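You operate a simulated robot arm through the tools that you are given. There is no shell and no other tool. Be economical: measure what you need, move in short steps, check, and stop when the job is done.

You are at the controls of a simulated robot arm. One attempt, no reset.

TASK
Match the shade of the card with blue paper in the colour viewer.
Fine: switch the viewer on; press KEEP once at the match, then put the card back; the other two cards stay, none of them kept.

The check looks at the end state, three seconds after you hand in, the way a careful person would. Anything else that was tipped, shoved, dropped, spilled or broken makes it a failure.

THE ROBOT
A 7-joint arm with a two-finger parallel gripper on a trunk, on a base that drives. Base frame: it is fixed to the floor where the robot stands at the start and does not move with it; the origin is under the middle of the robot, x ahead of it, y to its left, z up. Units: cm, degrees, N and s.
With the tool pointing down near the work surface it reaches from about 32 to 80 cm from the robot's upright axis, wherever it stands. Its first joint turns from -166.0 to 166.0 degrees. Places, roughly: glass of the colour viewer [60, -10, 90]; green switch marked viewer [50, -10, 90]; purple button marked keep [60, -20, 90]; screen on the colour viewer [70, -20, 90]; teal slider on the viewer [50, -20, 90]. Payload 3.91 kg.
Tool frame: the origin (TCP) lies between the finger pads and is the grasp point; the fingertips stand 3 cm ahead of it; z points along the fingers, y is the line along which they close. The gripper opens to 11 cm. The fingers are 2 cm wide and 1 cm thick; the gripper's body (4.8 by 11.2 cm) begins 5.5 cm behind the TCP.
Orientation is told as [roll, pitch, yaw] about the base's x, y, z axes, in that order, counted from this pose: with the fingers straight down and closing along the base's y, the tool's x points along the base's -x, its y along +y and its z along -z.

THE INTERFACE
- The arm moves only by the tool servo_tool. Its argument "rows" is a list of rows, each an object (a shift or turn left out is 0, a gripper value left out holds the last) with "slide": the shift along the tool's x, y, z in cm, a list of three; "rot": the turn, a rotation vector about the tool's x, y, z in degrees, a list of three; "jaw": the gripper command, from -1 (shut) to 1 (fully open), values between in proportion. In form: [{"slide": [x, y, z], "rot": [rx, ry, rz], "jaw": jaw}, ...]. A call has 1 to 10 rows; each row shifts and turns the commanded pose from where the row before left it, along the tool's axes as they then stand. A row lasts 0.2 s, in which the tool goes at most 5 cm and 8.6 degrees; a call with a longer step from one row to the next is refused whole, and so is a gripper value outside its range. A pose out of reach is approached as far as the arm can. The call stops where the force on the tool passes 60 N (or 10 N more than at its start, if that is more) or the arm is blocked; 0.2 s more then pass. Each finger travels about 10.8 cm/s and halts on what it meets, pressing with about 39 N; the grip force reading is that of the motor and also rises with nothing between the fingers. The clock runs only during rows and for 0.2 s after the last one: add rows that do not move to give the fingers time. It gives the time, the measured TCP pose, the force on the tool (base axes), the opening and the grip force at its end, in the units of the frame above (readings bear some noise), with the torque about the TCP (base axes, N m) and any sound that the robot's microphone picked up.
- Cameras (640 x 400 px; columns grow to the right, rows downward): "scene" is now at [1.97, 12.28, 151.43]; the picture's right is [-0.38, -0.92, 0.00], its down [-0.56, 0.23, -0.79] and it looks along [0.73, -0.30, -0.61] (base axes); focal length 265 px, centre (320, 200). "wrist" rides on the gripper at [7.2, 1.7, -10.3] in the tool frame; the picture's right is [-0.23, 0.97, 0.00], its down [-0.76, -0.18, -0.62] and it looks along [-0.61, -0.14, 0.78] (tool axes); focal length 222 px, centre (320, 200). There is no depth. A picture from a camera that has moved, and an enlarged one, comes with that camera's place and axes in the base frame and with its lens.
- get_image(camera): a new picture of that camera. It takes no simulated time.
- drive_base(legs): drives the robot by 1 to 6 legs, each [ahead, left, turn to the left] in cm, cm and degrees, along the robot's own axes; the way and the turn of a leg run together, so that a leg with both is an arc; at most 150 cm and 180 degrees a leg. The arm and the cameras ride along, it lands a little off, and it stops where it bumps. It gives what a move gives.
- pan_tilt(pan, tilt): turns the head with the scene camera to pan (to the left, within 155 degrees either way) and tilt (down, from -29 to 69), counted from straight ahead of the robot. It gives what a move gives.
- close_up(camera, box): a new picture of the part [left, top, right, bottom] of that camera's present view, enlarged. It takes no simulated time.
- close_job(): hands the job in; it is judged then, once.

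Go step by step. Nothing tells you exact positions but the pictures and the camera data: compare them with the known pose of the tool, close in by small moves and look again before you grip or let go. The budget is 120 turns and 90 pictures, counting those below and the enlarged ones. Unless the task says otherwise, let go and move clear before handing in, and close with one line.

The tools are called as a command line: name --argument value ..., lists and objects as JSON in quotes. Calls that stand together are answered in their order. servo_tool: Moves the arm, as the interface text tells. Its arguments: {"type":"object","properties":{"rows":{"type":"array","items":{"type":"object","properties":{"slide":{"type":"array","items":{"type":"number"}},"rot":{"type":"array","items":{"type":"number"}},"jaw":{"type":"number"}}}}},"required":["rows"]} The other tools are called the same way: drive_base (legs) drives the base; pan_tilt (pan, tilt) turns the head that bears the scene camera; get_image (camera) takes a picture; close_up (camera, box) takes an enlarged picture of a part of a camera's view; close_job () hands the job in.

At the start:

```text
t: 0.0
ee_pos: [40.74, -13.93, 118.05]
tool_rot: [0.0, 0.0, 0.1]
contact_force: [-0.3, 0.0, -0.1]
wrist_torque: [-0.04, -0.02, 0.01]
grip_width: 10.99
grip_force: 0.0
robot x, y, heading: [0.28, -0.27, -0.1]
head pan, tilt: [-22.6, 37.6]
```

scene: 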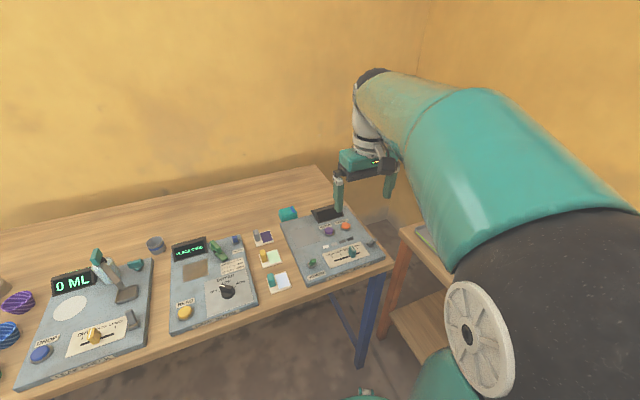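
wrist: 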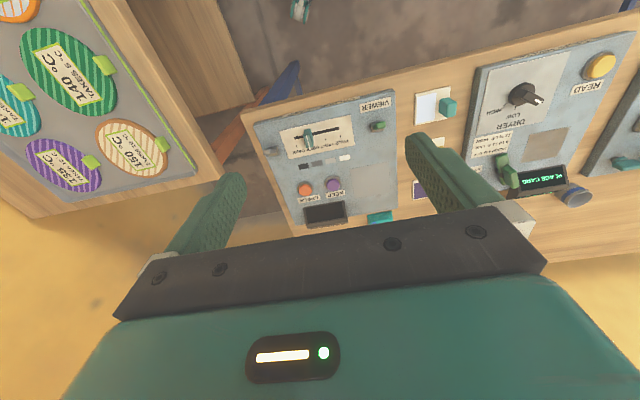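

I see the viewer at the right end of the table with three cards to its left. I look closer at the viewer and cards.

close_up --camera "scene" --box '[240, 190, 400, 300]'

close_up --camera "wrist" --box '[240, 70, 480, 230]'

```text
3.64 times, centred on (320, 245) of scene
camera zoom: at [1.97, 12.28, 151.43], right [-0.38, -0.92, 0.0], down [-0.56, 0.23, -0.79], along [0.73, -0.3, -0.61], focal length 964 px, centre (320, 36)
```

zoom: 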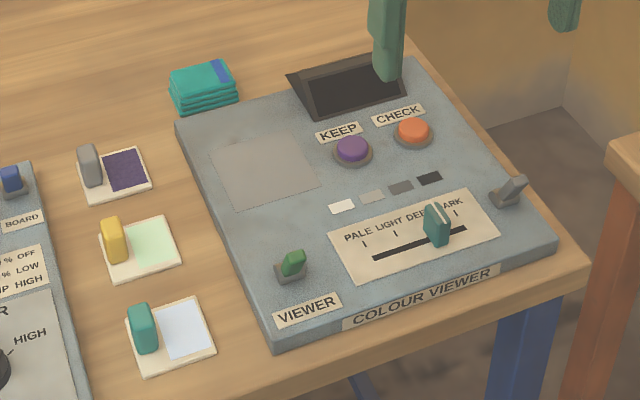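

```text
2.50 times, centred on (360, 150) of wrist
camera zoom: at [33.39, -12.34, 128.24], right [0.22, 0.97, 0.0], down [0.76, -0.18, 0.62], along [0.61, -0.14, -0.78], focal length 555 px, centre (220, 325)
```

zoom: 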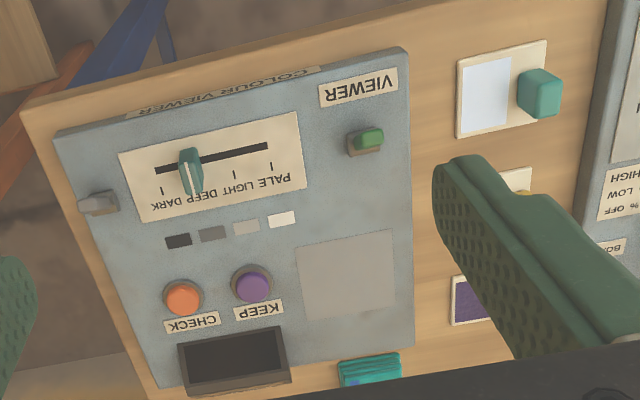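

The cards read as pale blue (teal handle), pale green (yellow handle) and dark purple (grey handle). I move above the cards for a closer look.

servo_tool --rows '[{"slide": [0, 5, 2]}, {"slide": [0, 5, 2]}, {"slide": [0, 5, 2]}, {"slide": [0, 4, 2]}, {"slide": [0, 0, 0]}]'

get_image --camera "wrist"

close_up --camera "scene" --box '[240, 220, 300, 290]'

```text
refused: row 1 steps farther than a row can; nothing moved
```

```text
85 pictures are left
camera wrist: at [33.39, -12.34, 128.24], right [0.22, 0.97, 0.0], down [0.76, -0.18, 0.62], along [0.61, -0.14, -0.78], focal length 222 px, centre (320, 200)
```

wrist: 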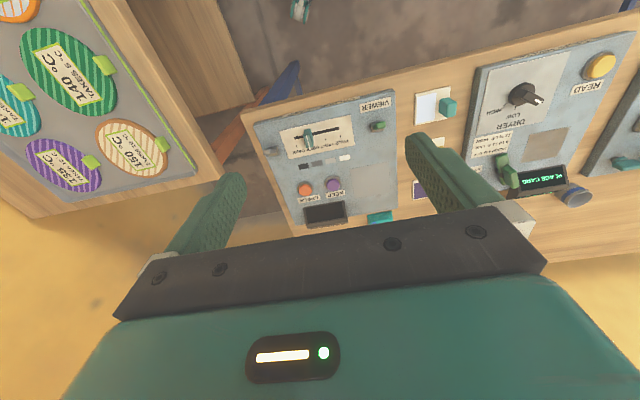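

```text
5.71 times, centred on (270, 255) of scene
camera zoom: at [1.97, 12.28, 151.43], right [-0.38, -0.92, 0.0], down [-0.56, 0.23, -0.79], along [0.73, -0.3, -0.61], focal length 1515 px, centre (606, -114)
```

zoom: 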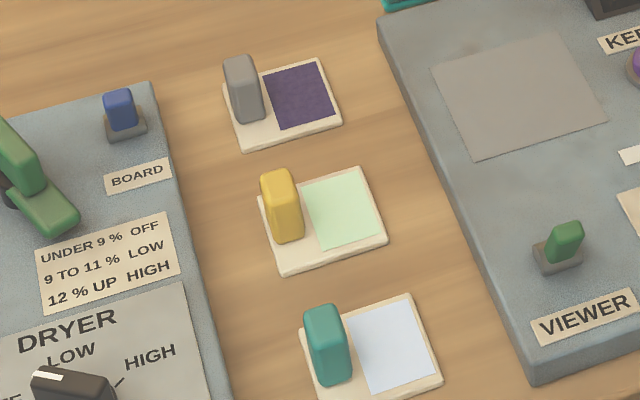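

The pale blue card (teal handle, nearest me) is the one. I move above the switch first with smaller steps.

servo_tool --rows '[{"slide": [0, 4, 2]}, {"slide": [0, 4, 2]}, {"slide": [0, 3, 2]}, {"slide": [0, 0, 3]}, {"slide": [0, 0, 3]}, {"slide": [0, 0, 0]}]'

get_image --camera "wrist"

```text
t: 1.4
ee_pos: [40.83, -3.01, 105.92]
tool_rot: [0.1, 0.0, 0.2]
contact_force: [0.2, -0.3, 0.6]
wrist_torque: [0.01, 0.0, 0.0]
grip_width: 10.99
grip_force: 0.0
robot x, y, heading: [-0.32, 0.19, -0.1]
head pan, tilt: [-22.6, 37.6]
```

```text
83 pictures are left
camera wrist: at [33.37, -1.31, 116.14], right [0.22, 0.97, 0.0], down [0.76, -0.18, 0.62], along [0.61, -0.14, -0.78], focal length 222 px, centre (320, 200)
```

wrist: 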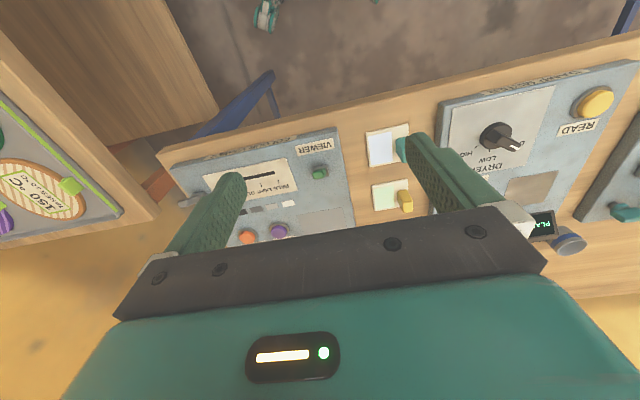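

I zoom on the wrist view for switch and handle details.

close_up --camera "wrist" --box '[270, 110, 430, 210]'

close_up --camera "scene" --box '[300, 210, 390, 270]'

```text
4.00 times, centred on (350, 160) of wrist
camera zoom: at [33.37, -1.31, 116.14], right [0.22, 0.97, 0.0], down [0.76, -0.18, 0.62], along [0.61, -0.14, -0.78], focal length 888 px, centre (200, 360)
```

zoom: 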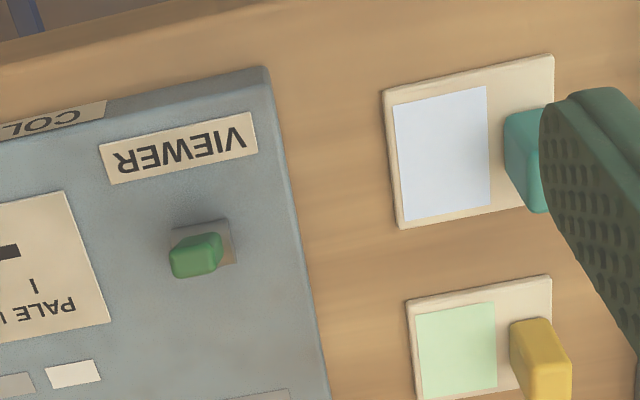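

```text
6.67 times, centred on (345, 240) of scene
camera zoom: at [2.01, 12.27, 151.43], right [-0.38, -0.92, 0.0], down [-0.56, 0.23, -0.79], along [0.73, -0.3, -0.61], focal length 1767 px, centre (153, -67)
```

zoom: 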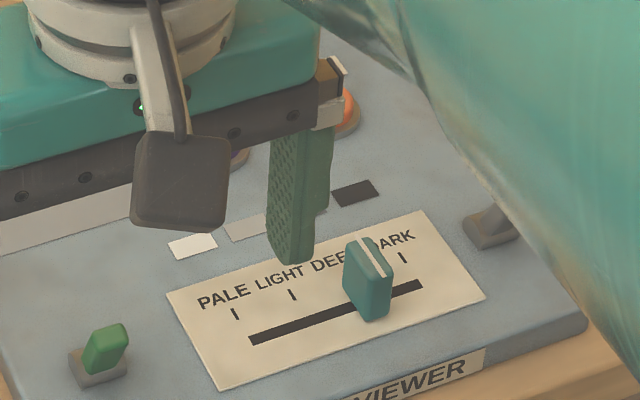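

The switch lever at about (50.3, -5.2, 88) leans to -y, so ON should be to +y; the panel is about square with the base. I shut the gripper and come down on the lever's -y side.

servo_tool --rows '[{"slide": [-3, -2, 0], "jaw": -1}, {"slide": [-3, -2, 0]}, {"slide": [-3.5, -2.5, 0]}, {"slide": [0, 0, 3]}, {"slide": [0, 0, 3]}, {"slide": [0, 0, 3]}, {"slide": [0, 0, 0]}]'

get_image --camera "wrist"

close_up --camera "scene" --box '[280, 200, 400, 275]'

```text
t: 3.0
ee_pos: [50.33, -9.44, 96.86]
tool_rot: [0.0, 0.0, 0.1]
contact_force: [-0.2, -0.5, -1.1]
wrist_torque: [-0.02, 0.08, 0.0]
grip_width: 0.0
grip_force: 37.6
robot x, y, heading: [-0.0, 0.16, -0.1]
head pan, tilt: [-22.6, 37.6]
```

```text
80 pictures are left
camera wrist: at [42.97, -7.73, 107.18], right [0.22, 0.97, 0.0], down [0.76, -0.18, 0.62], along [0.61, -0.14, -0.78], focal length 222 px, centre (320, 200)
```

wrist: 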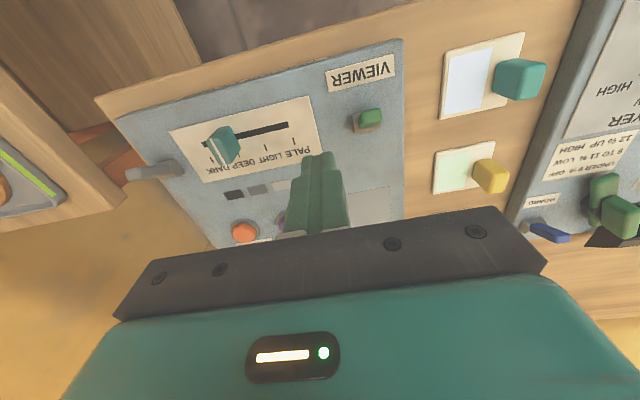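

```text
5.33 times, centred on (340, 238) of scene
camera zoom: at [2.04, 12.28, 151.43], right [-0.38, -0.92, 0.0], down [-0.56, 0.23, -0.79], along [0.73, -0.3, -0.61], focal length 1414 px, centre (213, 0)
```

zoom: 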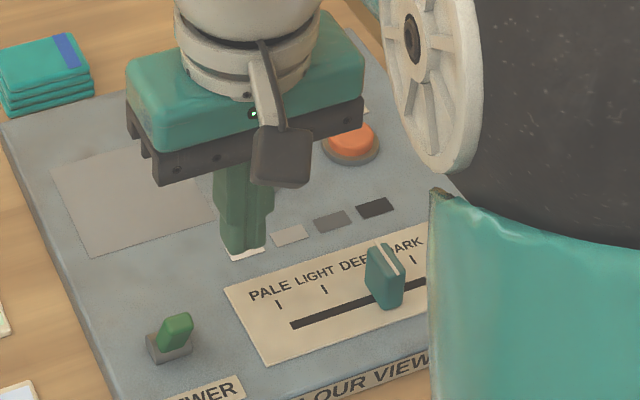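

The lever is at about (51, -5.2), with the panel top near z 86–87. I lower to just beside it and look.

servo_tool --rows '[{"slide": [-0.6, 0.4, 2]}, {"slide": [0, 0, 2]}, {"slide": [0, 0, 1.2]}, {"slide": [0, 0, 0]}]'

close_up --camera "scene" --box '[290, 220, 370, 270]'

close_up --camera "wrist" --box '[270, 80, 430, 180]'

```text
t: 4.0
ee_pos: [50.64, -9.08, 91.69]
tool_rot: [0.0, 0.0, 0.1]
contact_force: [-0.5, -0.7, 0.3]
wrist_torque: [0.01, -0.01, -0.01]
grip_width: 0.02
grip_force: 37.7
robot x, y, heading: [-0.08, 0.06, 0.0]
head pan, tilt: [-22.6, 37.6]
```

```text
8.00 times, centred on (330, 245) of scene
camera zoom: at [1.96, 12.28, 151.43], right [-0.38, -0.92, 0.0], down [-0.56, 0.23, -0.79], along [0.73, -0.3, -0.61], focal length 2121 px, centre (240, -160)
```

zoom: 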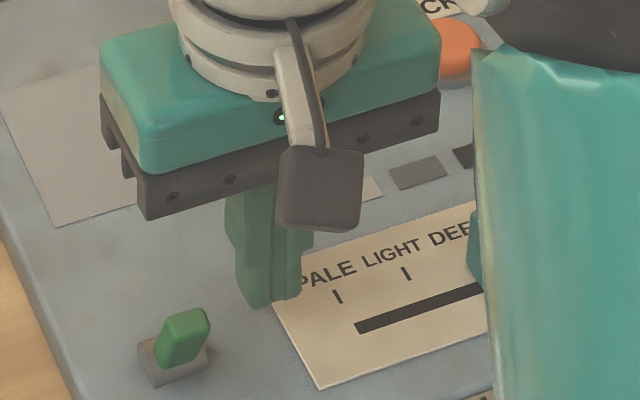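

```text
4.00 times, centred on (350, 130) of wrist
camera zoom: at [43.47, -7.39, 102.03], right [0.22, 0.97, 0.0], down [0.76, -0.18, 0.62], along [0.61, -0.14, -0.78], focal length 888 px, centre (200, 480)
```

zoom: 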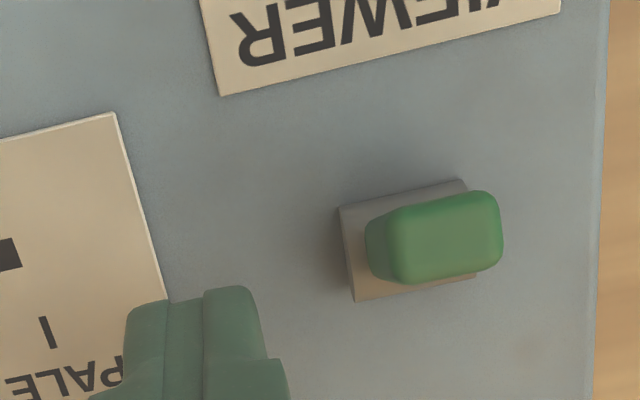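

The lever's lean is ambiguous from these two views. I shift so that the wrist camera faces it straight on.

servo_tool --rows '[{"slide": [0, 0, -3]}, {"slide": [3, 1, 0]}, {"slide": [3, 1, 0]}, {"slide": [0, 0, 0]}]'

close_up --camera "wrist" --box '[250, 80, 410, 180]'

close_up --camera "wrist" --box '[0, 30, 320, 230]'

```text
t: 5.0
ee_pos: [44.74, -7.15, 94.89]
tool_rot: [0.0, -0.1, 0.1]
contact_force: [0.1, 0.3, 0.3]
wrist_torque: [-0.01, -0.03, -0.01]
grip_width: 0.02
grip_force: 37.9
robot x, y, heading: [0.1, 0.05, 0.1]
head pan, tilt: [-22.6, 37.6]
```

```text
4.00 times, centred on (330, 130) of wrist
camera zoom: at [37.35, -5.48, 105.11], right [0.22, 0.97, 0.0], down [0.76, -0.18, 0.62], along [0.61, -0.14, -0.78], focal length 888 px, centre (280, 480)
```

zoom: 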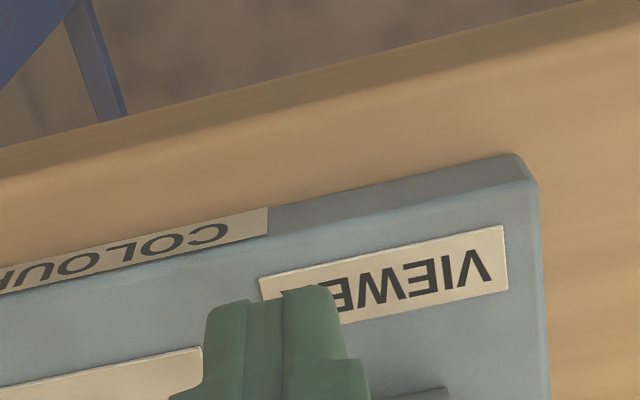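

```text
2.00 times, centred on (160, 130) of wrist
camera zoom: at [37.35, -5.48, 105.11], right [0.22, 0.97, 0.0], down [0.76, -0.18, 0.62], along [0.61, -0.14, -0.78], focal length 444 px, centre (640, 340)
```

zoom: 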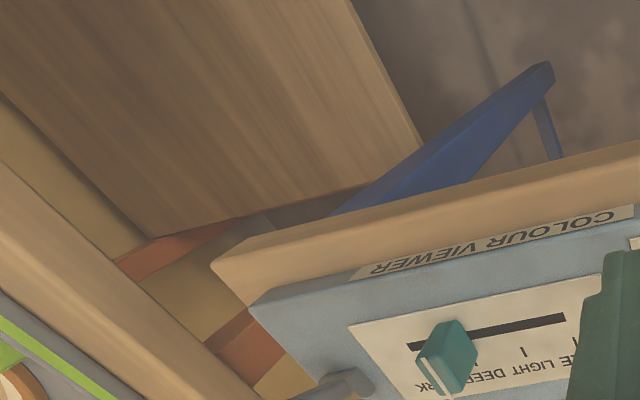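

The fingers hide it. I open the gripper and look between them from a bit higher.

servo_tool --rows '[{"slide": [0, 1, -2], "jaw": 1}, {"slide": [0, 0, 0]}, {"slide": [0, 0, 0]}]'

close_up --camera "wrist" --box '[240, 100, 400, 200]'

```text
t: 5.8
ee_pos: [44.75, -6.15, 96.79]
tool_rot: [0.0, 0.0, 0.1]
contact_force: [-0.1, 0.2, 0.1]
wrist_torque: [0.0, -0.03, -0.01]
grip_width: 11.01
grip_force: 0.1
robot x, y, heading: [-0.03, 0.03, 0.0]
head pan, tilt: [-22.6, 37.6]
```

```text
4.00 times, centred on (320, 150) of wrist
camera zoom: at [37.39, -4.46, 107.03], right [0.22, 0.97, 0.0], down [0.76, -0.18, 0.62], along [0.61, -0.14, -0.78], focal length 888 px, centre (320, 400)
```

zoom: 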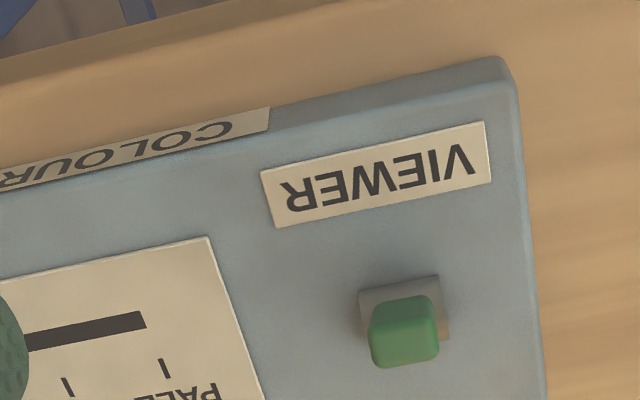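

The lever leans toward me (-x), so it flips away (+x). I close the fingers, come down in front of it (x≈46.3, y≈-5.3), and push.

servo_tool --rows '[{"slide": [1.4, 0.8, 0], "jaw": -1}, {"slide": [0, 0, 0]}, {"slide": [0, 0, 0]}, {"slide": [0, 0, 2.5]}, {"slide": [0, 0, 2.5]}, {"slide": [0, 0, 0]}]'

close_up --camera "scene" --box '[270, 220, 350, 270]'

```text
t: 7.2
ee_pos: [43.44, -5.4, 91.87]
tool_rot: [-0.1, 0.1, 0.0]
contact_force: [-0.5, -0.6, -0.3]
wrist_torque: [0.01, 0.02, 0.0]
grip_width: 0.01
grip_force: 37.2
robot x, y, heading: [-0.16, -0.06, 0.2]
head pan, tilt: [-22.6, 37.6]
```

```text
8.00 times, centred on (310, 245) of scene
camera zoom: at [2.03, 12.28, 151.43], right [-0.38, -0.92, 0.0], down [-0.56, 0.23, -0.79], along [0.73, -0.3, -0.61], focal length 2121 px, centre (400, -160)
```

zoom: 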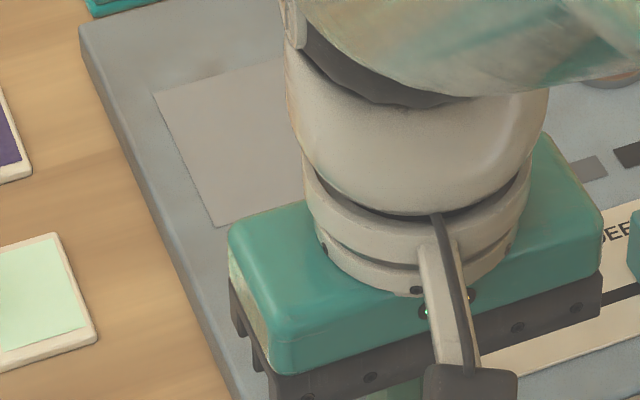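

I push +x in small steps with the tip at z≈88.8.

servo_tool --rows '[{"slide": [-2, 0, 0]}, {"slide": [-1.5, 0, 0]}, {"slide": [-1, 0, 0]}, {"slide": [-1, 0, 0]}, {"slide": [-1, 0, 0]}, {"slide": [0, 0, 0]}]'

close_up --camera "wrist" --box '[240, 80, 400, 180]'

```text
t: 8.6
ee_pos: [49.94, -5.31, 91.77]
tool_rot: [0.0, 0.0, 0.1]
contact_force: [-0.2, 0.0, -0.5]
wrist_torque: [0.02, 0.06, -0.03]
grip_width: 0.02
grip_force: 37.8
robot x, y, heading: [0.2, 0.1, -0.1]
head pan, tilt: [-22.6, 37.6]
heard: click
```

```text
4.00 times, centred on (320, 130) of wrist
camera zoom: at [42.65, -3.6, 102.07], right [0.22, 0.97, 0.0], down [0.76, -0.18, 0.62], along [0.61, -0.14, -0.78], focal length 888 px, centre (320, 480)
```

zoom: 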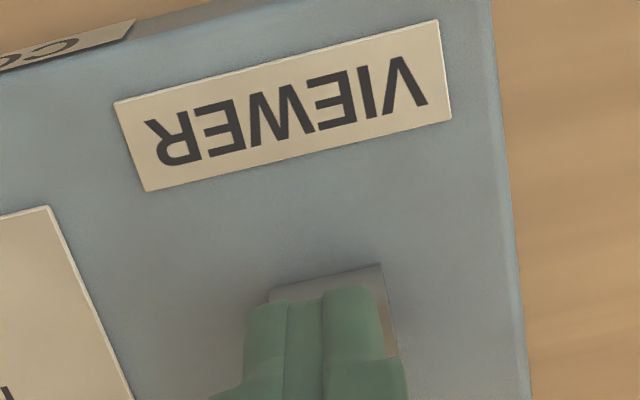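

Click heard. I lift away straight back and up, and check the screen.

servo_tool --rows '[{"slide": [2, 0, 0]}, {"slide": [0, 0, -3]}, {"slide": [0, 3, -3]}, {"slide": [0, 3, -3]}, {"slide": [2, 3, -2]}, {"slide": [0, 0, 0], "jaw": 1}, {"slide": [0, 0, 0]}, {"slide": [0, 0, 0]}]'

close_up --camera "scene" --box '[280, 190, 400, 270]'

get_image --camera "wrist"

```text
t: 10.4
ee_pos: [45.95, 3.75, 102.73]
tool_rot: [-0.1, 0.0, 0.1]
contact_force: [-0.2, -0.2, 0.2]
wrist_torque: [0.02, 0.06, 0.02]
grip_width: 10.99
grip_force: 0.1
robot x, y, heading: [-0.02, 0.14, 0.1]
head pan, tilt: [-22.6, 37.6]
```

```text
5.00 times, centred on (340, 230) of scene
camera zoom: at [2.03, 12.28, 151.43], right [-0.38, -0.92, 0.0], down [-0.56, 0.23, -0.79], along [0.73, -0.3, -0.61], focal length 1326 px, centre (220, 50)
```

zoom: 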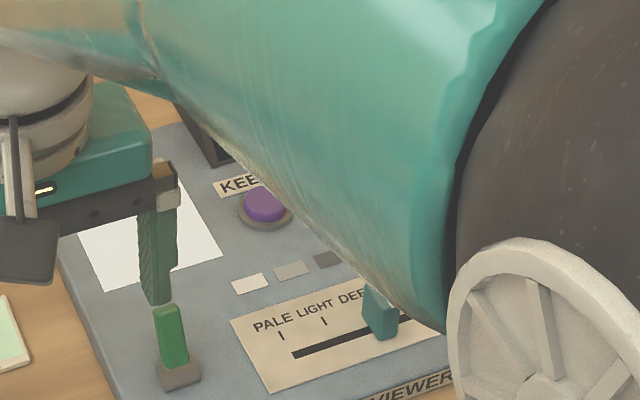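

```text
70 pictures are left
camera wrist: at [38.66, 5.4, 113.02], right [0.22, 0.97, 0.0], down [0.76, -0.18, 0.62], along [0.61, -0.14, -0.78], focal length 222 px, centre (320, 200)
```

wrist: 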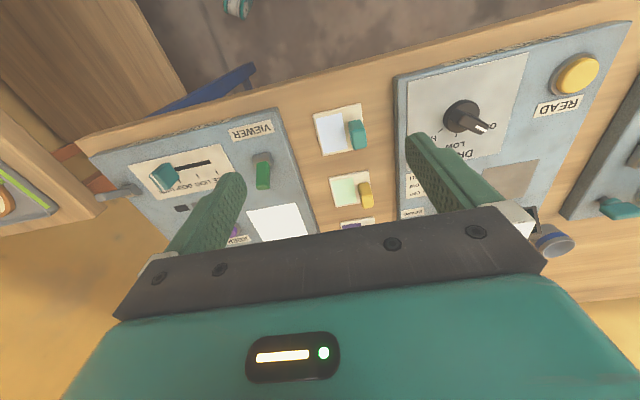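

The glass is lit, so the viewer is on. Now I measure the blue card's handle.

close_up --camera "wrist" --box '[260, 80, 420, 180]'

close_up --camera "scene" --box '[240, 240, 320, 290]'

```text
4.00 times, centred on (340, 130) of wrist
camera zoom: at [38.66, 5.4, 113.02], right [0.22, 0.97, 0.0], down [0.76, -0.18, 0.62], along [0.61, -0.14, -0.78], focal length 888 px, centre (240, 480)
```

zoom: 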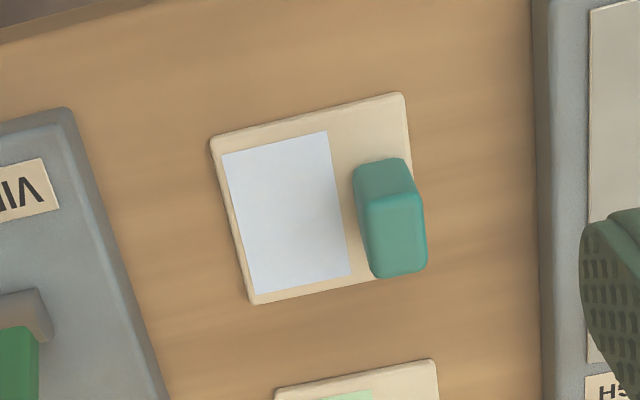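

```text
8.00 times, centred on (280, 265) of scene
camera zoom: at [2.03, 12.28, 151.43], right [-0.38, -0.92, 0.0], down [-0.56, 0.23, -0.79], along [0.73, -0.3, -0.61], focal length 2121 px, centre (640, -320)
```

zoom: 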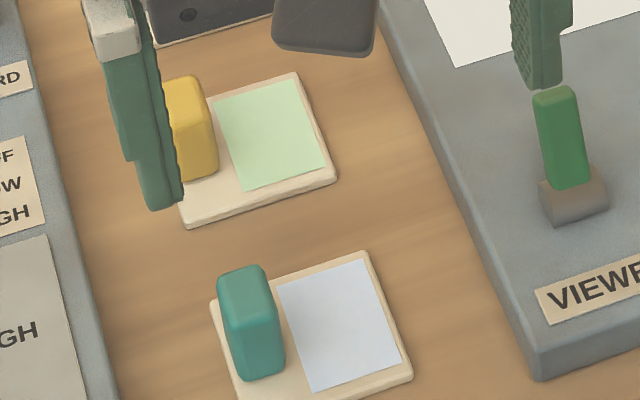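

The card's handle centre is about (50.1, 7.6), 1.6 wide in y, table z≈85. I move above it with the jaws about 5 cm open and verify.

servo_tool --rows '[{"slide": [-2.1, 2, 1.7], "jaw": -0.1}, {"slide": [-2.1, 1.9, 2]}, {"slide": [0, 0, 3]}, {"slide": [0, 0, 1.5]}, {"slide": [0, 0, 0]}]'

get_image --camera "wrist"

close_up --camera "scene" --box '[230, 220, 326, 280]'

```text
t: 11.6
ee_pos: [50.07, 7.71, 94.6]
tool_rot: [0.0, 0.0, 0.1]
contact_force: [-0.1, 0.6, -0.5]
wrist_torque: [-0.02, -0.03, 0.04]
grip_width: 4.95
grip_force: 0.1
robot x, y, heading: [-0.05, 0.27, 0.3]
head pan, tilt: [-22.6, 37.6]
```

```text
67 pictures are left
camera wrist: at [42.73, 9.31, 104.79], right [0.22, 0.97, 0.0], down [0.76, -0.18, 0.62], along [0.61, -0.14, -0.78], focal length 222 px, centre (320, 200)
```

wrist: 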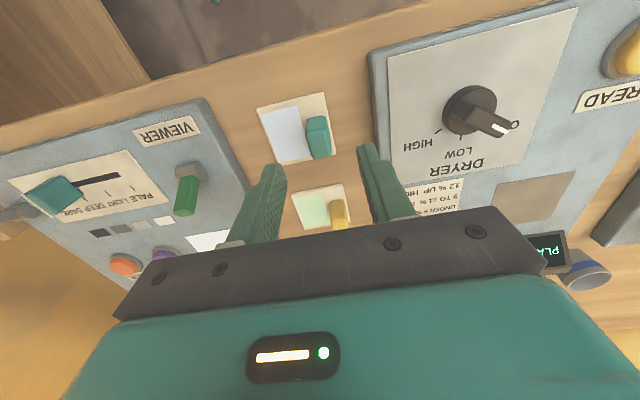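

```text
6.67 times, centred on (278, 250) of scene
camera zoom: at [1.96, 12.28, 151.43], right [-0.38, -0.92, 0.0], down [-0.56, 0.23, -0.79], along [0.73, -0.3, -0.61], focal length 1767 px, centre (600, -133)
```

zoom: 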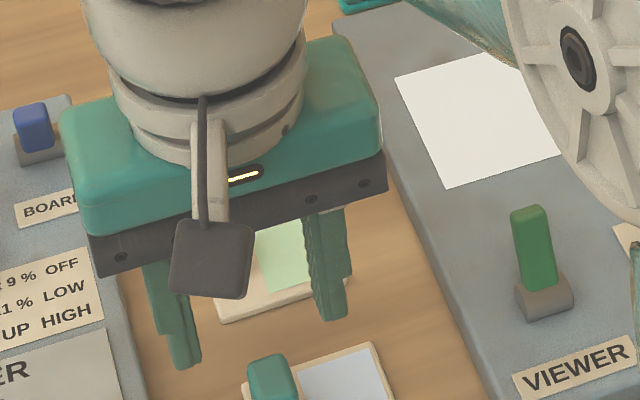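

Aligned; I descend to TCP z≈89.

servo_tool --rows '[{"slide": [0, 0, 2]}, {"slide": [0, 0, 2]}, {"slide": [0, 0, 1.4]}, {"slide": [0, 0, 0]}]'

get_image --camera "wrist"

close_up --camera "scene" --box '[230, 230, 326, 290]'

```text
t: 12.6
ee_pos: [50.01, 7.63, 89.2]
tool_rot: [0.0, -0.1, 0.2]
contact_force: [0.5, -0.6, -0.9]
wrist_torque: [0.02, 0.0, -0.01]
grip_width: 4.96
grip_force: 0.0
robot x, y, heading: [-0.0, -0.16, -0.0]
head pan, tilt: [-22.6, 37.6]
```

```text
65 pictures are left
camera wrist: at [42.71, 9.37, 99.39], right [0.22, 0.97, 0.0], down [0.76, -0.18, 0.62], along [0.61, -0.14, -0.78], focal length 222 px, centre (320, 200)
```

wrist: 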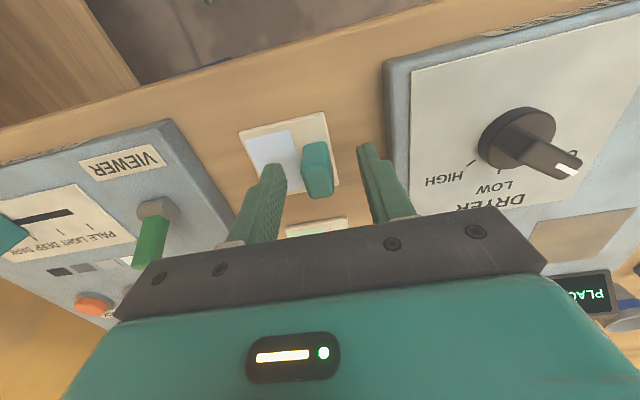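

```text
6.67 times, centred on (278, 260) of scene
camera zoom: at [2.0, 12.29, 151.43], right [-0.38, -0.92, 0.0], down [-0.56, 0.23, -0.79], along [0.73, -0.3, -0.61], focal length 1767 px, centre (600, -200)
```

zoom: 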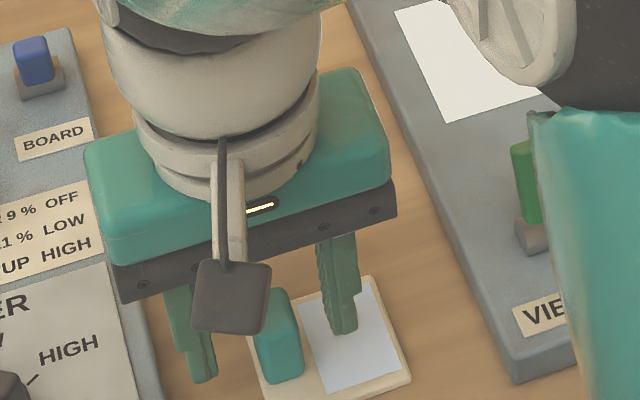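

Fingers straddle the handle well. I close.

servo_tool --rows '[{"slide": [0, 0, 0], "jaw": -1}, {"slide": [0, 0, 0]}, {"slide": [0, 0, 0]}]'

```text
t: 13.4
ee_pos: [49.99, 7.72, 89.13]
tool_rot: [0.0, 0.0, 0.2]
contact_force: [-0.3, -0.6, 0.8]
wrist_torque: [0.0, -0.05, 0.0]
grip_width: 1.66
grip_force: 39.0
robot x, y, heading: [0.27, 0.12, 0.3]
head pan, tilt: [-22.6, 37.6]
```

Gripped at 1.66 cm. I lift and carry to over the glass.

servo_tool --rows '[{"slide": [0, 0, -2]}, {"slide": [0, 0, -3]}, {"slide": [0, 0, -4]}, {"slide": [-2.5, -2.5, 0]}, {"slide": [-2.5, -2.5, 0]}, {"slide": [-2.5, -2.5, 0]}, {"slide": [-2.5, -2.5, 0]}, {"slide": [-2.6, -2.6, 0]}, {"slide": [0, 0, 0]}]'

get_image --camera "wrist"

close_up --camera "scene" --box '[250, 190, 410, 290]'

```text
t: 15.4
ee_pos: [62.76, -5.07, 98.15]
tool_rot: [0.1, 0.1, 0.1]
contact_force: [1.0, 0.3, -0.8]
wrist_torque: [0.0, 0.06, 0.0]
grip_width: 1.67
grip_force: 38.7
robot x, y, heading: [0.16, -0.25, 0.3]
head pan, tilt: [-22.6, 37.6]
```

```text
63 pictures are left
camera wrist: at [55.55, -3.41, 108.36], right [0.22, 0.97, 0.0], down [0.76, -0.18, 0.62], along [0.61, -0.14, -0.78], focal length 222 px, centre (320, 200)
```

wrist: 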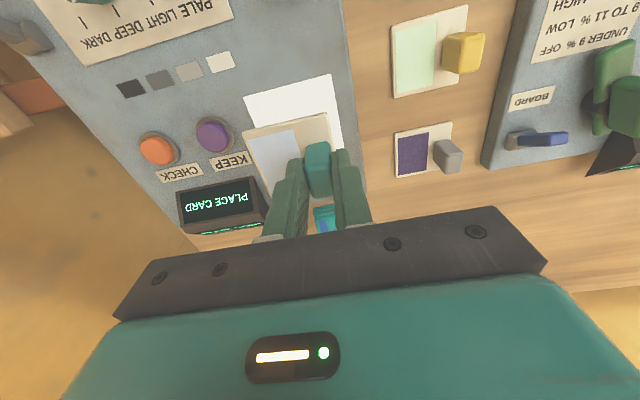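

```text
4.00 times, centred on (330, 240) of scene
camera zoom: at [2.09, 12.25, 151.43], right [-0.38, -0.92, 0.0], down [-0.56, 0.23, -0.79], along [0.73, -0.3, -0.61], focal length 1060 px, centre (280, 40)
```

zoom: 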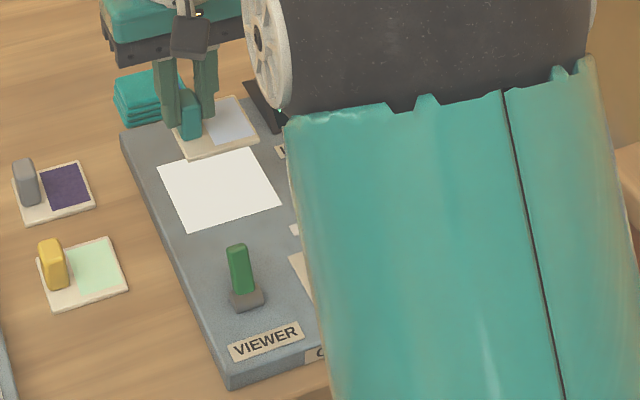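

Screen says PLACE CARD, and the card is well centred over the glass. I lower it.

servo_tool --rows '[{"slide": [0, 0, 2]}, {"slide": [0, 0, 2]}, {"slide": [0, 0, 1.5]}, {"slide": [0, 0, 0]}]'

close_up --camera "scene" --box '[270, 190, 350, 240]'

close_up --camera "wrist" --box '[120, 60, 440, 260]'

```text
t: 16.4
ee_pos: [62.65, -4.9, 92.65]
tool_rot: [0.0, -0.1, 0.1]
contact_force: [0.0, 0.5, -0.3]
wrist_torque: [-0.06, -0.02, 0.02]
grip_width: 1.68
grip_force: 39.5
robot x, y, heading: [0.18, -0.04, -0.0]
head pan, tilt: [-22.6, 37.6]
```

```text
8.00 times, centred on (310, 215) of scene
camera zoom: at [1.97, 12.28, 151.43], right [-0.38, -0.92, 0.0], down [-0.56, 0.23, -0.79], along [0.73, -0.3, -0.61], focal length 2121 px, centre (400, 80)
```

zoom: 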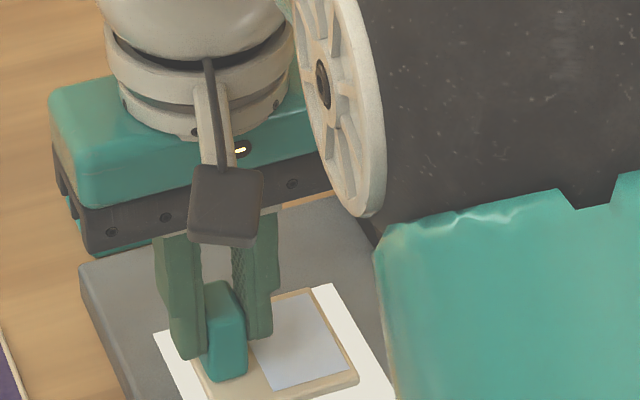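

```text
2.00 times, centred on (280, 160) of wrist
camera zoom: at [55.38, -3.26, 102.91], right [0.22, 0.97, 0.0], down [0.76, -0.18, 0.62], along [0.61, -0.14, -0.78], focal length 444 px, centre (400, 280)
```

zoom: 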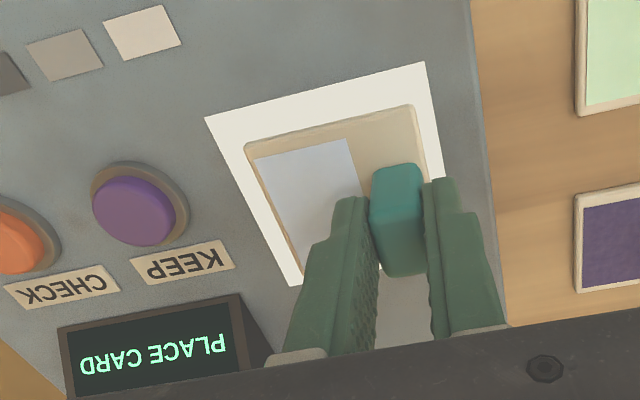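

About 1 cm left; I lower in small steps until contact.

servo_tool --rows '[{"slide": [0, 0, 0.3]}, {"slide": [0, 0, 0.3]}, {"slide": [0, 0, 0.2]}, {"slide": [0, 0, 0.2]}, {"slide": [0, 0, 0]}]'

close_up --camera "wrist" --box '[120, 60, 440, 260]'

```text
t: 17.6
ee_pos: [62.51, -4.93, 91.69]
tool_rot: [0.0, 0.0, 0.1]
contact_force: [-0.3, 0.0, -0.2]
wrist_torque: [0.0, -0.01, 0.02]
grip_width: 1.66
grip_force: 39.0
robot x, y, heading: [0.24, 0.0, 0.1]
head pan, tilt: [-22.6, 37.6]
```

```text
2.00 times, centred on (280, 160) of wrist
camera zoom: at [55.38, -3.25, 101.91], right [0.22, 0.97, 0.0], down [0.76, -0.18, 0.62], along [0.61, -0.14, -0.78], focal length 444 px, centre (400, 280)
```

zoom: 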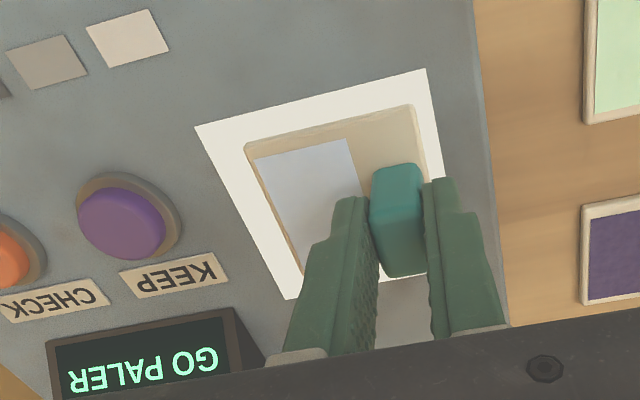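

The screen reads the card: "GO PALER". I lower the last bit to contact.

servo_tool --rows '[{"slide": [0, 0, 0.15]}, {"slide": [0, 0, 0.15]}, {"slide": [0, 0, 0.15]}, {"slide": [0, 0, 0]}]'

```text
t: 18.6
ee_pos: [62.75, -5.0, 91.37]
tool_rot: [0.1, 0.0, 0.0]
contact_force: [-3.7, 0.4, 14.2]
wrist_torque: [-0.08, 0.24, -0.02]
grip_width: 1.65
grip_force: 38.8
robot x, y, heading: [0.26, -0.14, -0.1]
head pan, tilt: [-22.6, 37.6]
```

Contact made. I ease off, release, and rise.

servo_tool --rows '[{"slide": [0, 0, -0.15]}, {"slide": [0, 0, 0], "jaw": -0.2}, {"slide": [0, 0, 0]}, {"slide": [0, 0, -3]}, {"slide": [0, 0, -3]}, {"slide": [0, 0, -3]}, {"slide": [0, 0, 0]}]'

get_image --camera "wrist"

```text
t: 20.2
ee_pos: [62.6, -4.99, 100.44]
tool_rot: [0.1, 0.0, 0.1]
contact_force: [0.0, -1.0, -0.1]
wrist_torque: [0.01, -0.02, 0.0]
grip_width: 4.41
grip_force: 0.0
robot x, y, heading: [-0.0, 0.05, -0.0]
head pan, tilt: [-22.6, 37.6]
```

```text
58 pictures are left
camera wrist: at [55.34, -3.25, 110.63], right [0.22, 0.97, 0.0], down [0.76, -0.18, 0.62], along [0.61, -0.14, -0.78], focal length 222 px, centre (320, 200)
```

wrist: 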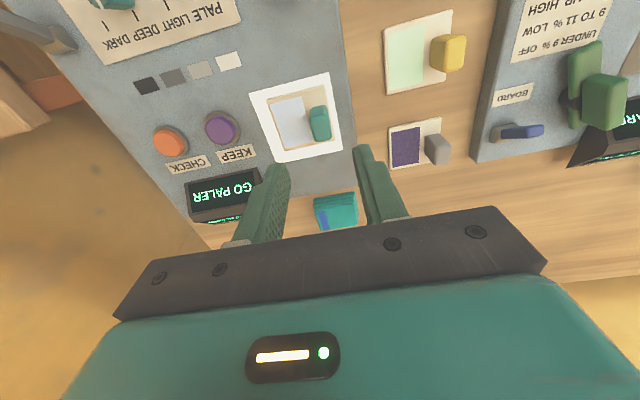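

Card placed; now the slider near (48.5, -17.5). I move above it and look.

servo_tool --rows '[{"slide": [3, -2.5, 0]}, {"slide": [3, -2.5, 0]}, {"slide": [3, -2.5, 0]}, {"slide": [3, -2.5, 0]}, {"slide": [3, -2.5, 0]}, {"slide": [0, 0, 0]}]'

get_image --camera "wrist"

close_up --camera "scene" --box '[280, 190, 410, 270]'

```text
t: 21.6
ee_pos: [47.69, -17.58, 100.46]
tool_rot: [0.0, 0.1, 0.2]
contact_force: [0.4, 0.4, 0.5]
wrist_torque: [-0.04, -0.06, 0.03]
grip_width: 4.4
grip_force: 0.1
robot x, y, heading: [0.21, -0.32, -0.2]
head pan, tilt: [-22.6, 37.6]
```

```text
57 pictures are left
camera wrist: at [40.34, -15.92, 110.69], right [0.22, 0.97, 0.0], down [0.76, -0.18, 0.62], along [0.61, -0.14, -0.78], focal length 222 px, centre (320, 200)
```

wrist: 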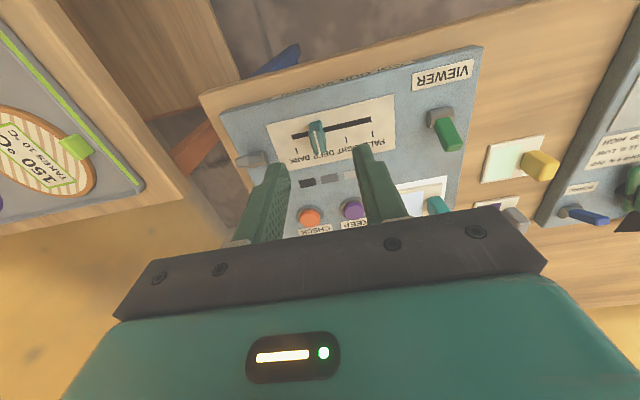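

```text
4.92 times, centred on (345, 230) of scene
camera zoom: at [1.88, 12.28, 151.43], right [-0.38, -0.92, 0.0], down [-0.56, 0.23, -0.79], along [0.73, -0.3, -0.61], focal length 1305 px, centre (197, 52)
```

zoom: 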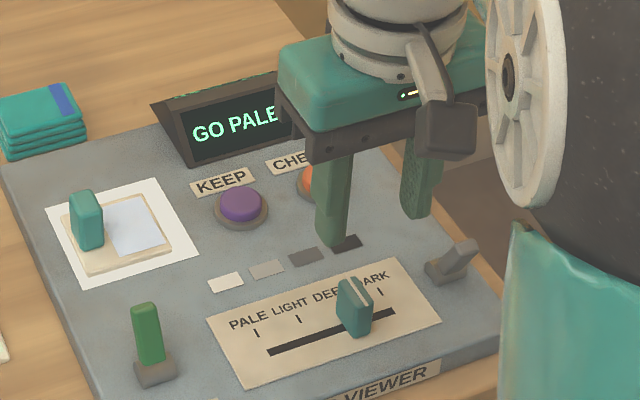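

close_up --camera "wrist" --box '[240, 80, 400, 180]'

```text
4.00 times, centred on (320, 130) of wrist
camera zoom: at [40.34, -15.92, 110.69], right [0.22, 0.97, 0.0], down [0.76, -0.18, 0.62], along [0.61, -0.14, -0.78], focal length 888 px, centre (320, 480)
```

zoom: 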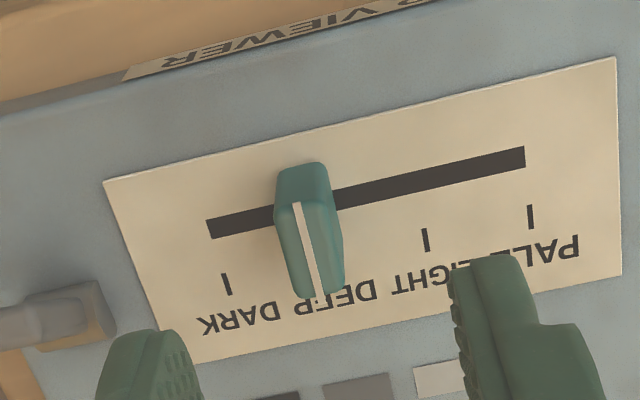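

Knob at about (49.2, -17.9), at DEEP, notches 2.87 cm apart. I descend over it with open jaws.

servo_tool --rows '[{"slide": [-1.5, -0.3, 2]}, {"slide": [0, 0, 3]}, {"slide": [0, 0, 1.5]}, {"slide": [0, 0, 0]}]'

close_up --camera "wrist" --box '[200, 80, 440, 230]'

close_up --camera "scene" --box '[310, 210, 390, 260]'

```text
t: 22.6
ee_pos: [49.18, -17.97, 94.01]
tool_rot: [-0.1, 0.1, 0.1]
contact_force: [0.3, 0.6, 0.6]
wrist_torque: [0.01, -0.02, -0.02]
grip_width: 4.4
grip_force: 0.0
robot x, y, heading: [0.02, -0.4, 0.0]
head pan, tilt: [-22.6, 37.6]
```

```text
2.67 times, centred on (320, 155) of wrist
camera zoom: at [41.93, -16.19, 104.08], right [0.23, 0.97, 0.0], down [0.76, -0.18, 0.62], along [0.61, -0.14, -0.78], focal length 592 px, centre (320, 320)
```

zoom: 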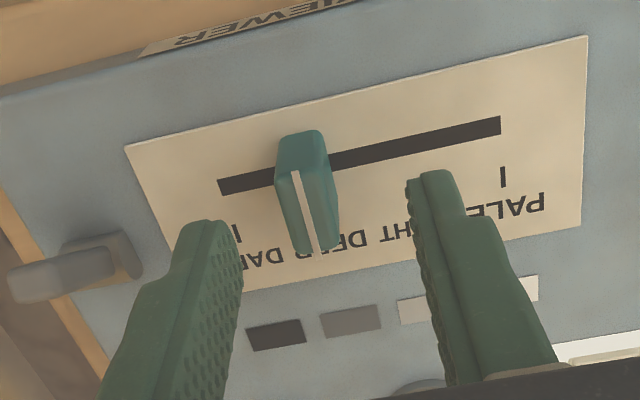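

```text
8.00 times, centred on (350, 235) of scene
camera zoom: at [1.98, 12.27, 151.43], right [-0.38, -0.92, 0.0], down [-0.56, 0.23, -0.79], along [0.73, -0.3, -0.61], focal length 2121 px, centre (80, -80)
```

zoom: 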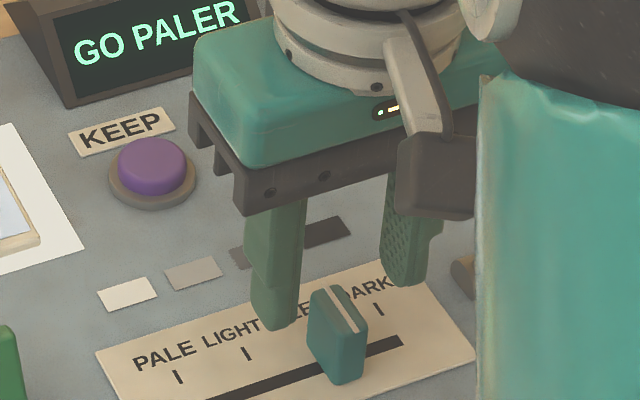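

Knob sits centred between the fingers. I descend, then close.

servo_tool --rows '[{"slide": [0, 0, 1.5]}, {"slide": [0, 0, 1]}, {"slide": [0, 0, 0.2]}, {"slide": [0, 0, 0]}, {"slide": [0, 0, 0], "jaw": -1}, {"slide": [0, 0, 0]}, {"slide": [0, 0, 0]}]'

close_up --camera "scene" --box '[310, 200, 390, 260]'

```text
t: 24.2
ee_pos: [49.16, -17.72, 91.19]
tool_rot: [0.0, 0.0, 0.0]
contact_force: [-0.7, -1.7, -0.6]
wrist_torque: [-0.01, -0.26, 0.11]
grip_width: 1.33
grip_force: 45.2
robot x, y, heading: [-0.07, -0.21, -0.2]
head pan, tilt: [-22.6, 37.6]
```

```text
6.67 times, centred on (350, 230) of scene
camera zoom: at [1.97, 12.28, 151.43], right [-0.38, -0.92, 0.0], down [-0.56, 0.23, -0.79], along [0.73, -0.3, -0.61], focal length 1767 px, centre (120, 0)
```

zoom: 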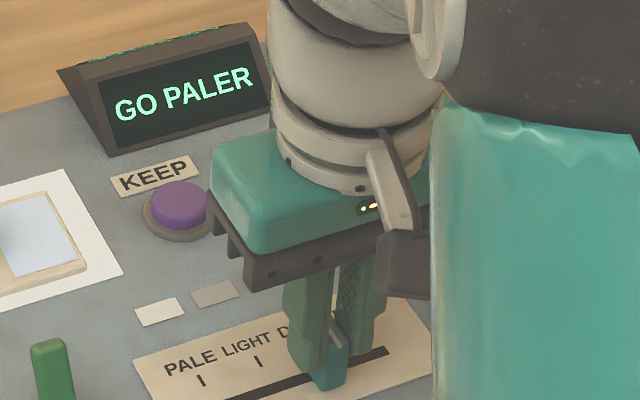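

Knob gripped, screen visible. I slide +y by one notch toward LIGHT.

servo_tool --rows '[{"slide": [0, 0.8, 0]}, {"slide": [0, 0.8, 0]}, {"slide": [0, 0.8, 0]}, {"slide": [0, 0.4, 0]}, {"slide": [0, 0, 0]}]'

close_up --camera "scene" --box '[310, 200, 390, 260]'

```text
t: 25.4
ee_pos: [49.18, -14.93, 91.16]
tool_rot: [0.0, 0.0, 0.2]
contact_force: [-6.5, -1.7, 9.1]
wrist_torque: [-0.08, 0.29, 0.08]
grip_width: 1.34
grip_force: 45.1
robot x, y, heading: [-0.28, 0.01, -0.1]
head pan, tilt: [-22.6, 37.6]
```

```text
6.67 times, centred on (350, 230) of scene
camera zoom: at [1.95, 12.29, 151.43], right [-0.38, -0.92, 0.0], down [-0.56, 0.23, -0.79], along [0.73, -0.3, -0.61], focal length 1767 px, centre (120, 0)
```

zoom: 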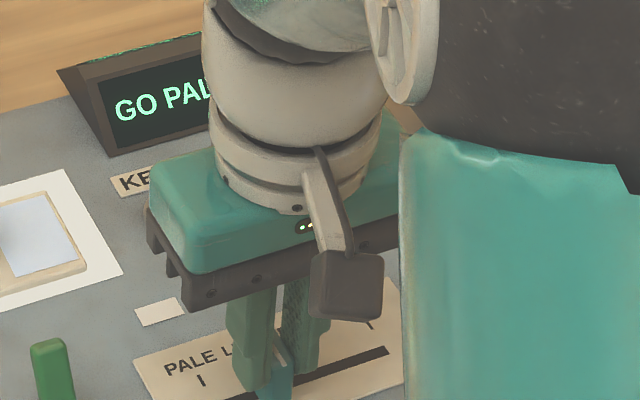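

Still "GO PALER". I go on toward PALE.

servo_tool --rows '[{"slide": [0, 0.8, 0]}, {"slide": [0, 0.8, 0]}, {"slide": [0, 0.8, 0]}, {"slide": [0, 0.4, 0]}, {"slide": [0, 0, 0]}]'

close_up --camera "scene" --box '[300, 190, 396, 250]'

```text
t: 26.6
ee_pos: [49.12, -12.2, 91.27]
tool_rot: [-0.1, -0.2, 0.1]
contact_force: [-10.2, -8.3, 19.1]
wrist_torque: [-0.17, 0.54, 0.12]
grip_width: 1.31
grip_force: 45.2
robot x, y, heading: [-0.18, -0.05, 0.0]
head pan, tilt: [-22.6, 37.6]
```

```text
6.67 times, centred on (348, 220) of scene
camera zoom: at [1.92, 12.27, 151.43], right [-0.38, -0.92, 0.0], down [-0.56, 0.23, -0.79], along [0.73, -0.3, -0.61], focal length 1767 px, centre (133, 67)
```

zoom: 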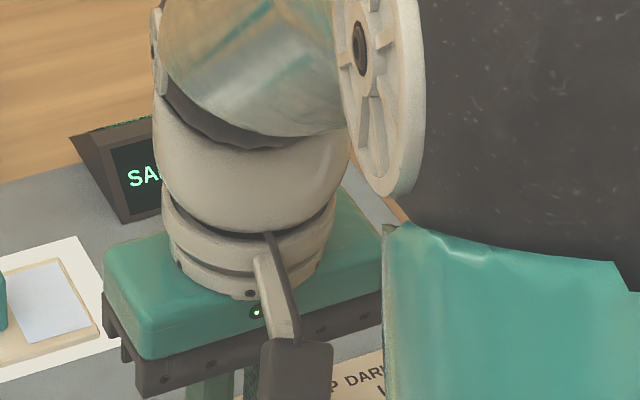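

Screen shows "SA…" (SAME). I release the knob, rise, and verify.

servo_tool --rows '[{"slide": [0, 0, 0], "jaw": -0.3}, {"slide": [0, 0, 0]}, {"slide": [0, 0, -3]}, {"slide": [0, 0, -3]}, {"slide": [0, 0, -3]}, {"slide": [0, -2, 0], "jaw": -1}, {"slide": [-3, -2, 0]}, {"slide": [-3, -2, 0]}, {"slide": [0, 0, 0]}]'

get_image --camera "wrist"

close_up --camera "scene" --box '[280, 190, 410, 270]'

```text
t: 28.6
ee_pos: [55.39, -18.28, 100.15]
tool_rot: [0.0, 0.1, 0.0]
contact_force: [0.8, -0.9, -1.3]
wrist_torque: [0.0, 0.06, 0.02]
grip_width: 0.0
grip_force: 38.1
robot x, y, heading: [0.12, -0.33, -0.1]
head pan, tilt: [-22.6, 37.6]
```

```text
49 pictures are left
camera wrist: at [48.01, -16.53, 110.39], right [0.23, 0.97, 0.0], down [0.76, -0.18, 0.62], along [0.61, -0.14, -0.78], focal length 222 px, centre (320, 200)
```

wrist: 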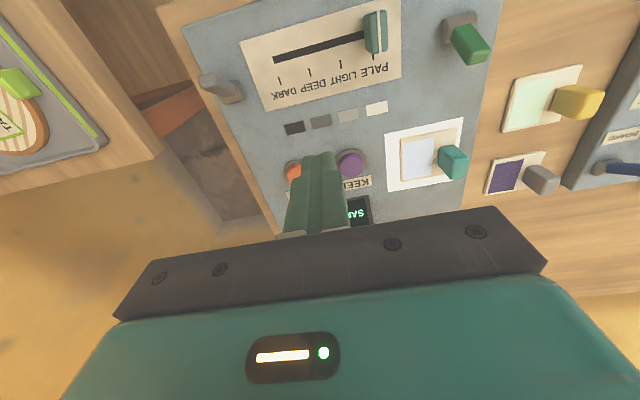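

```text
4.92 times, centred on (345, 230) of scene
camera zoom: at [2.09, 12.25, 151.43], right [-0.38, -0.92, 0.0], down [-0.56, 0.23, -0.79], along [0.73, -0.3, -0.61], focal length 1305 px, centre (197, 52)
```

zoom: 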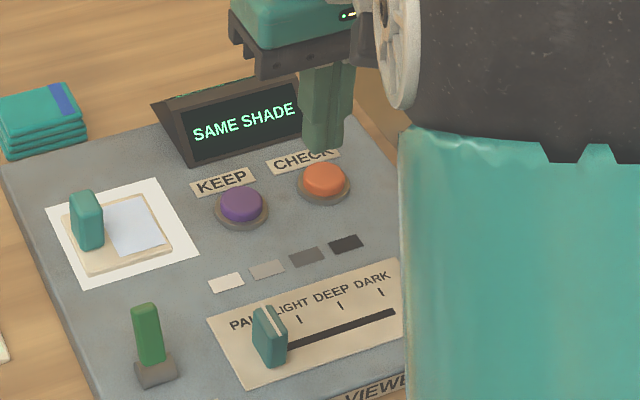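

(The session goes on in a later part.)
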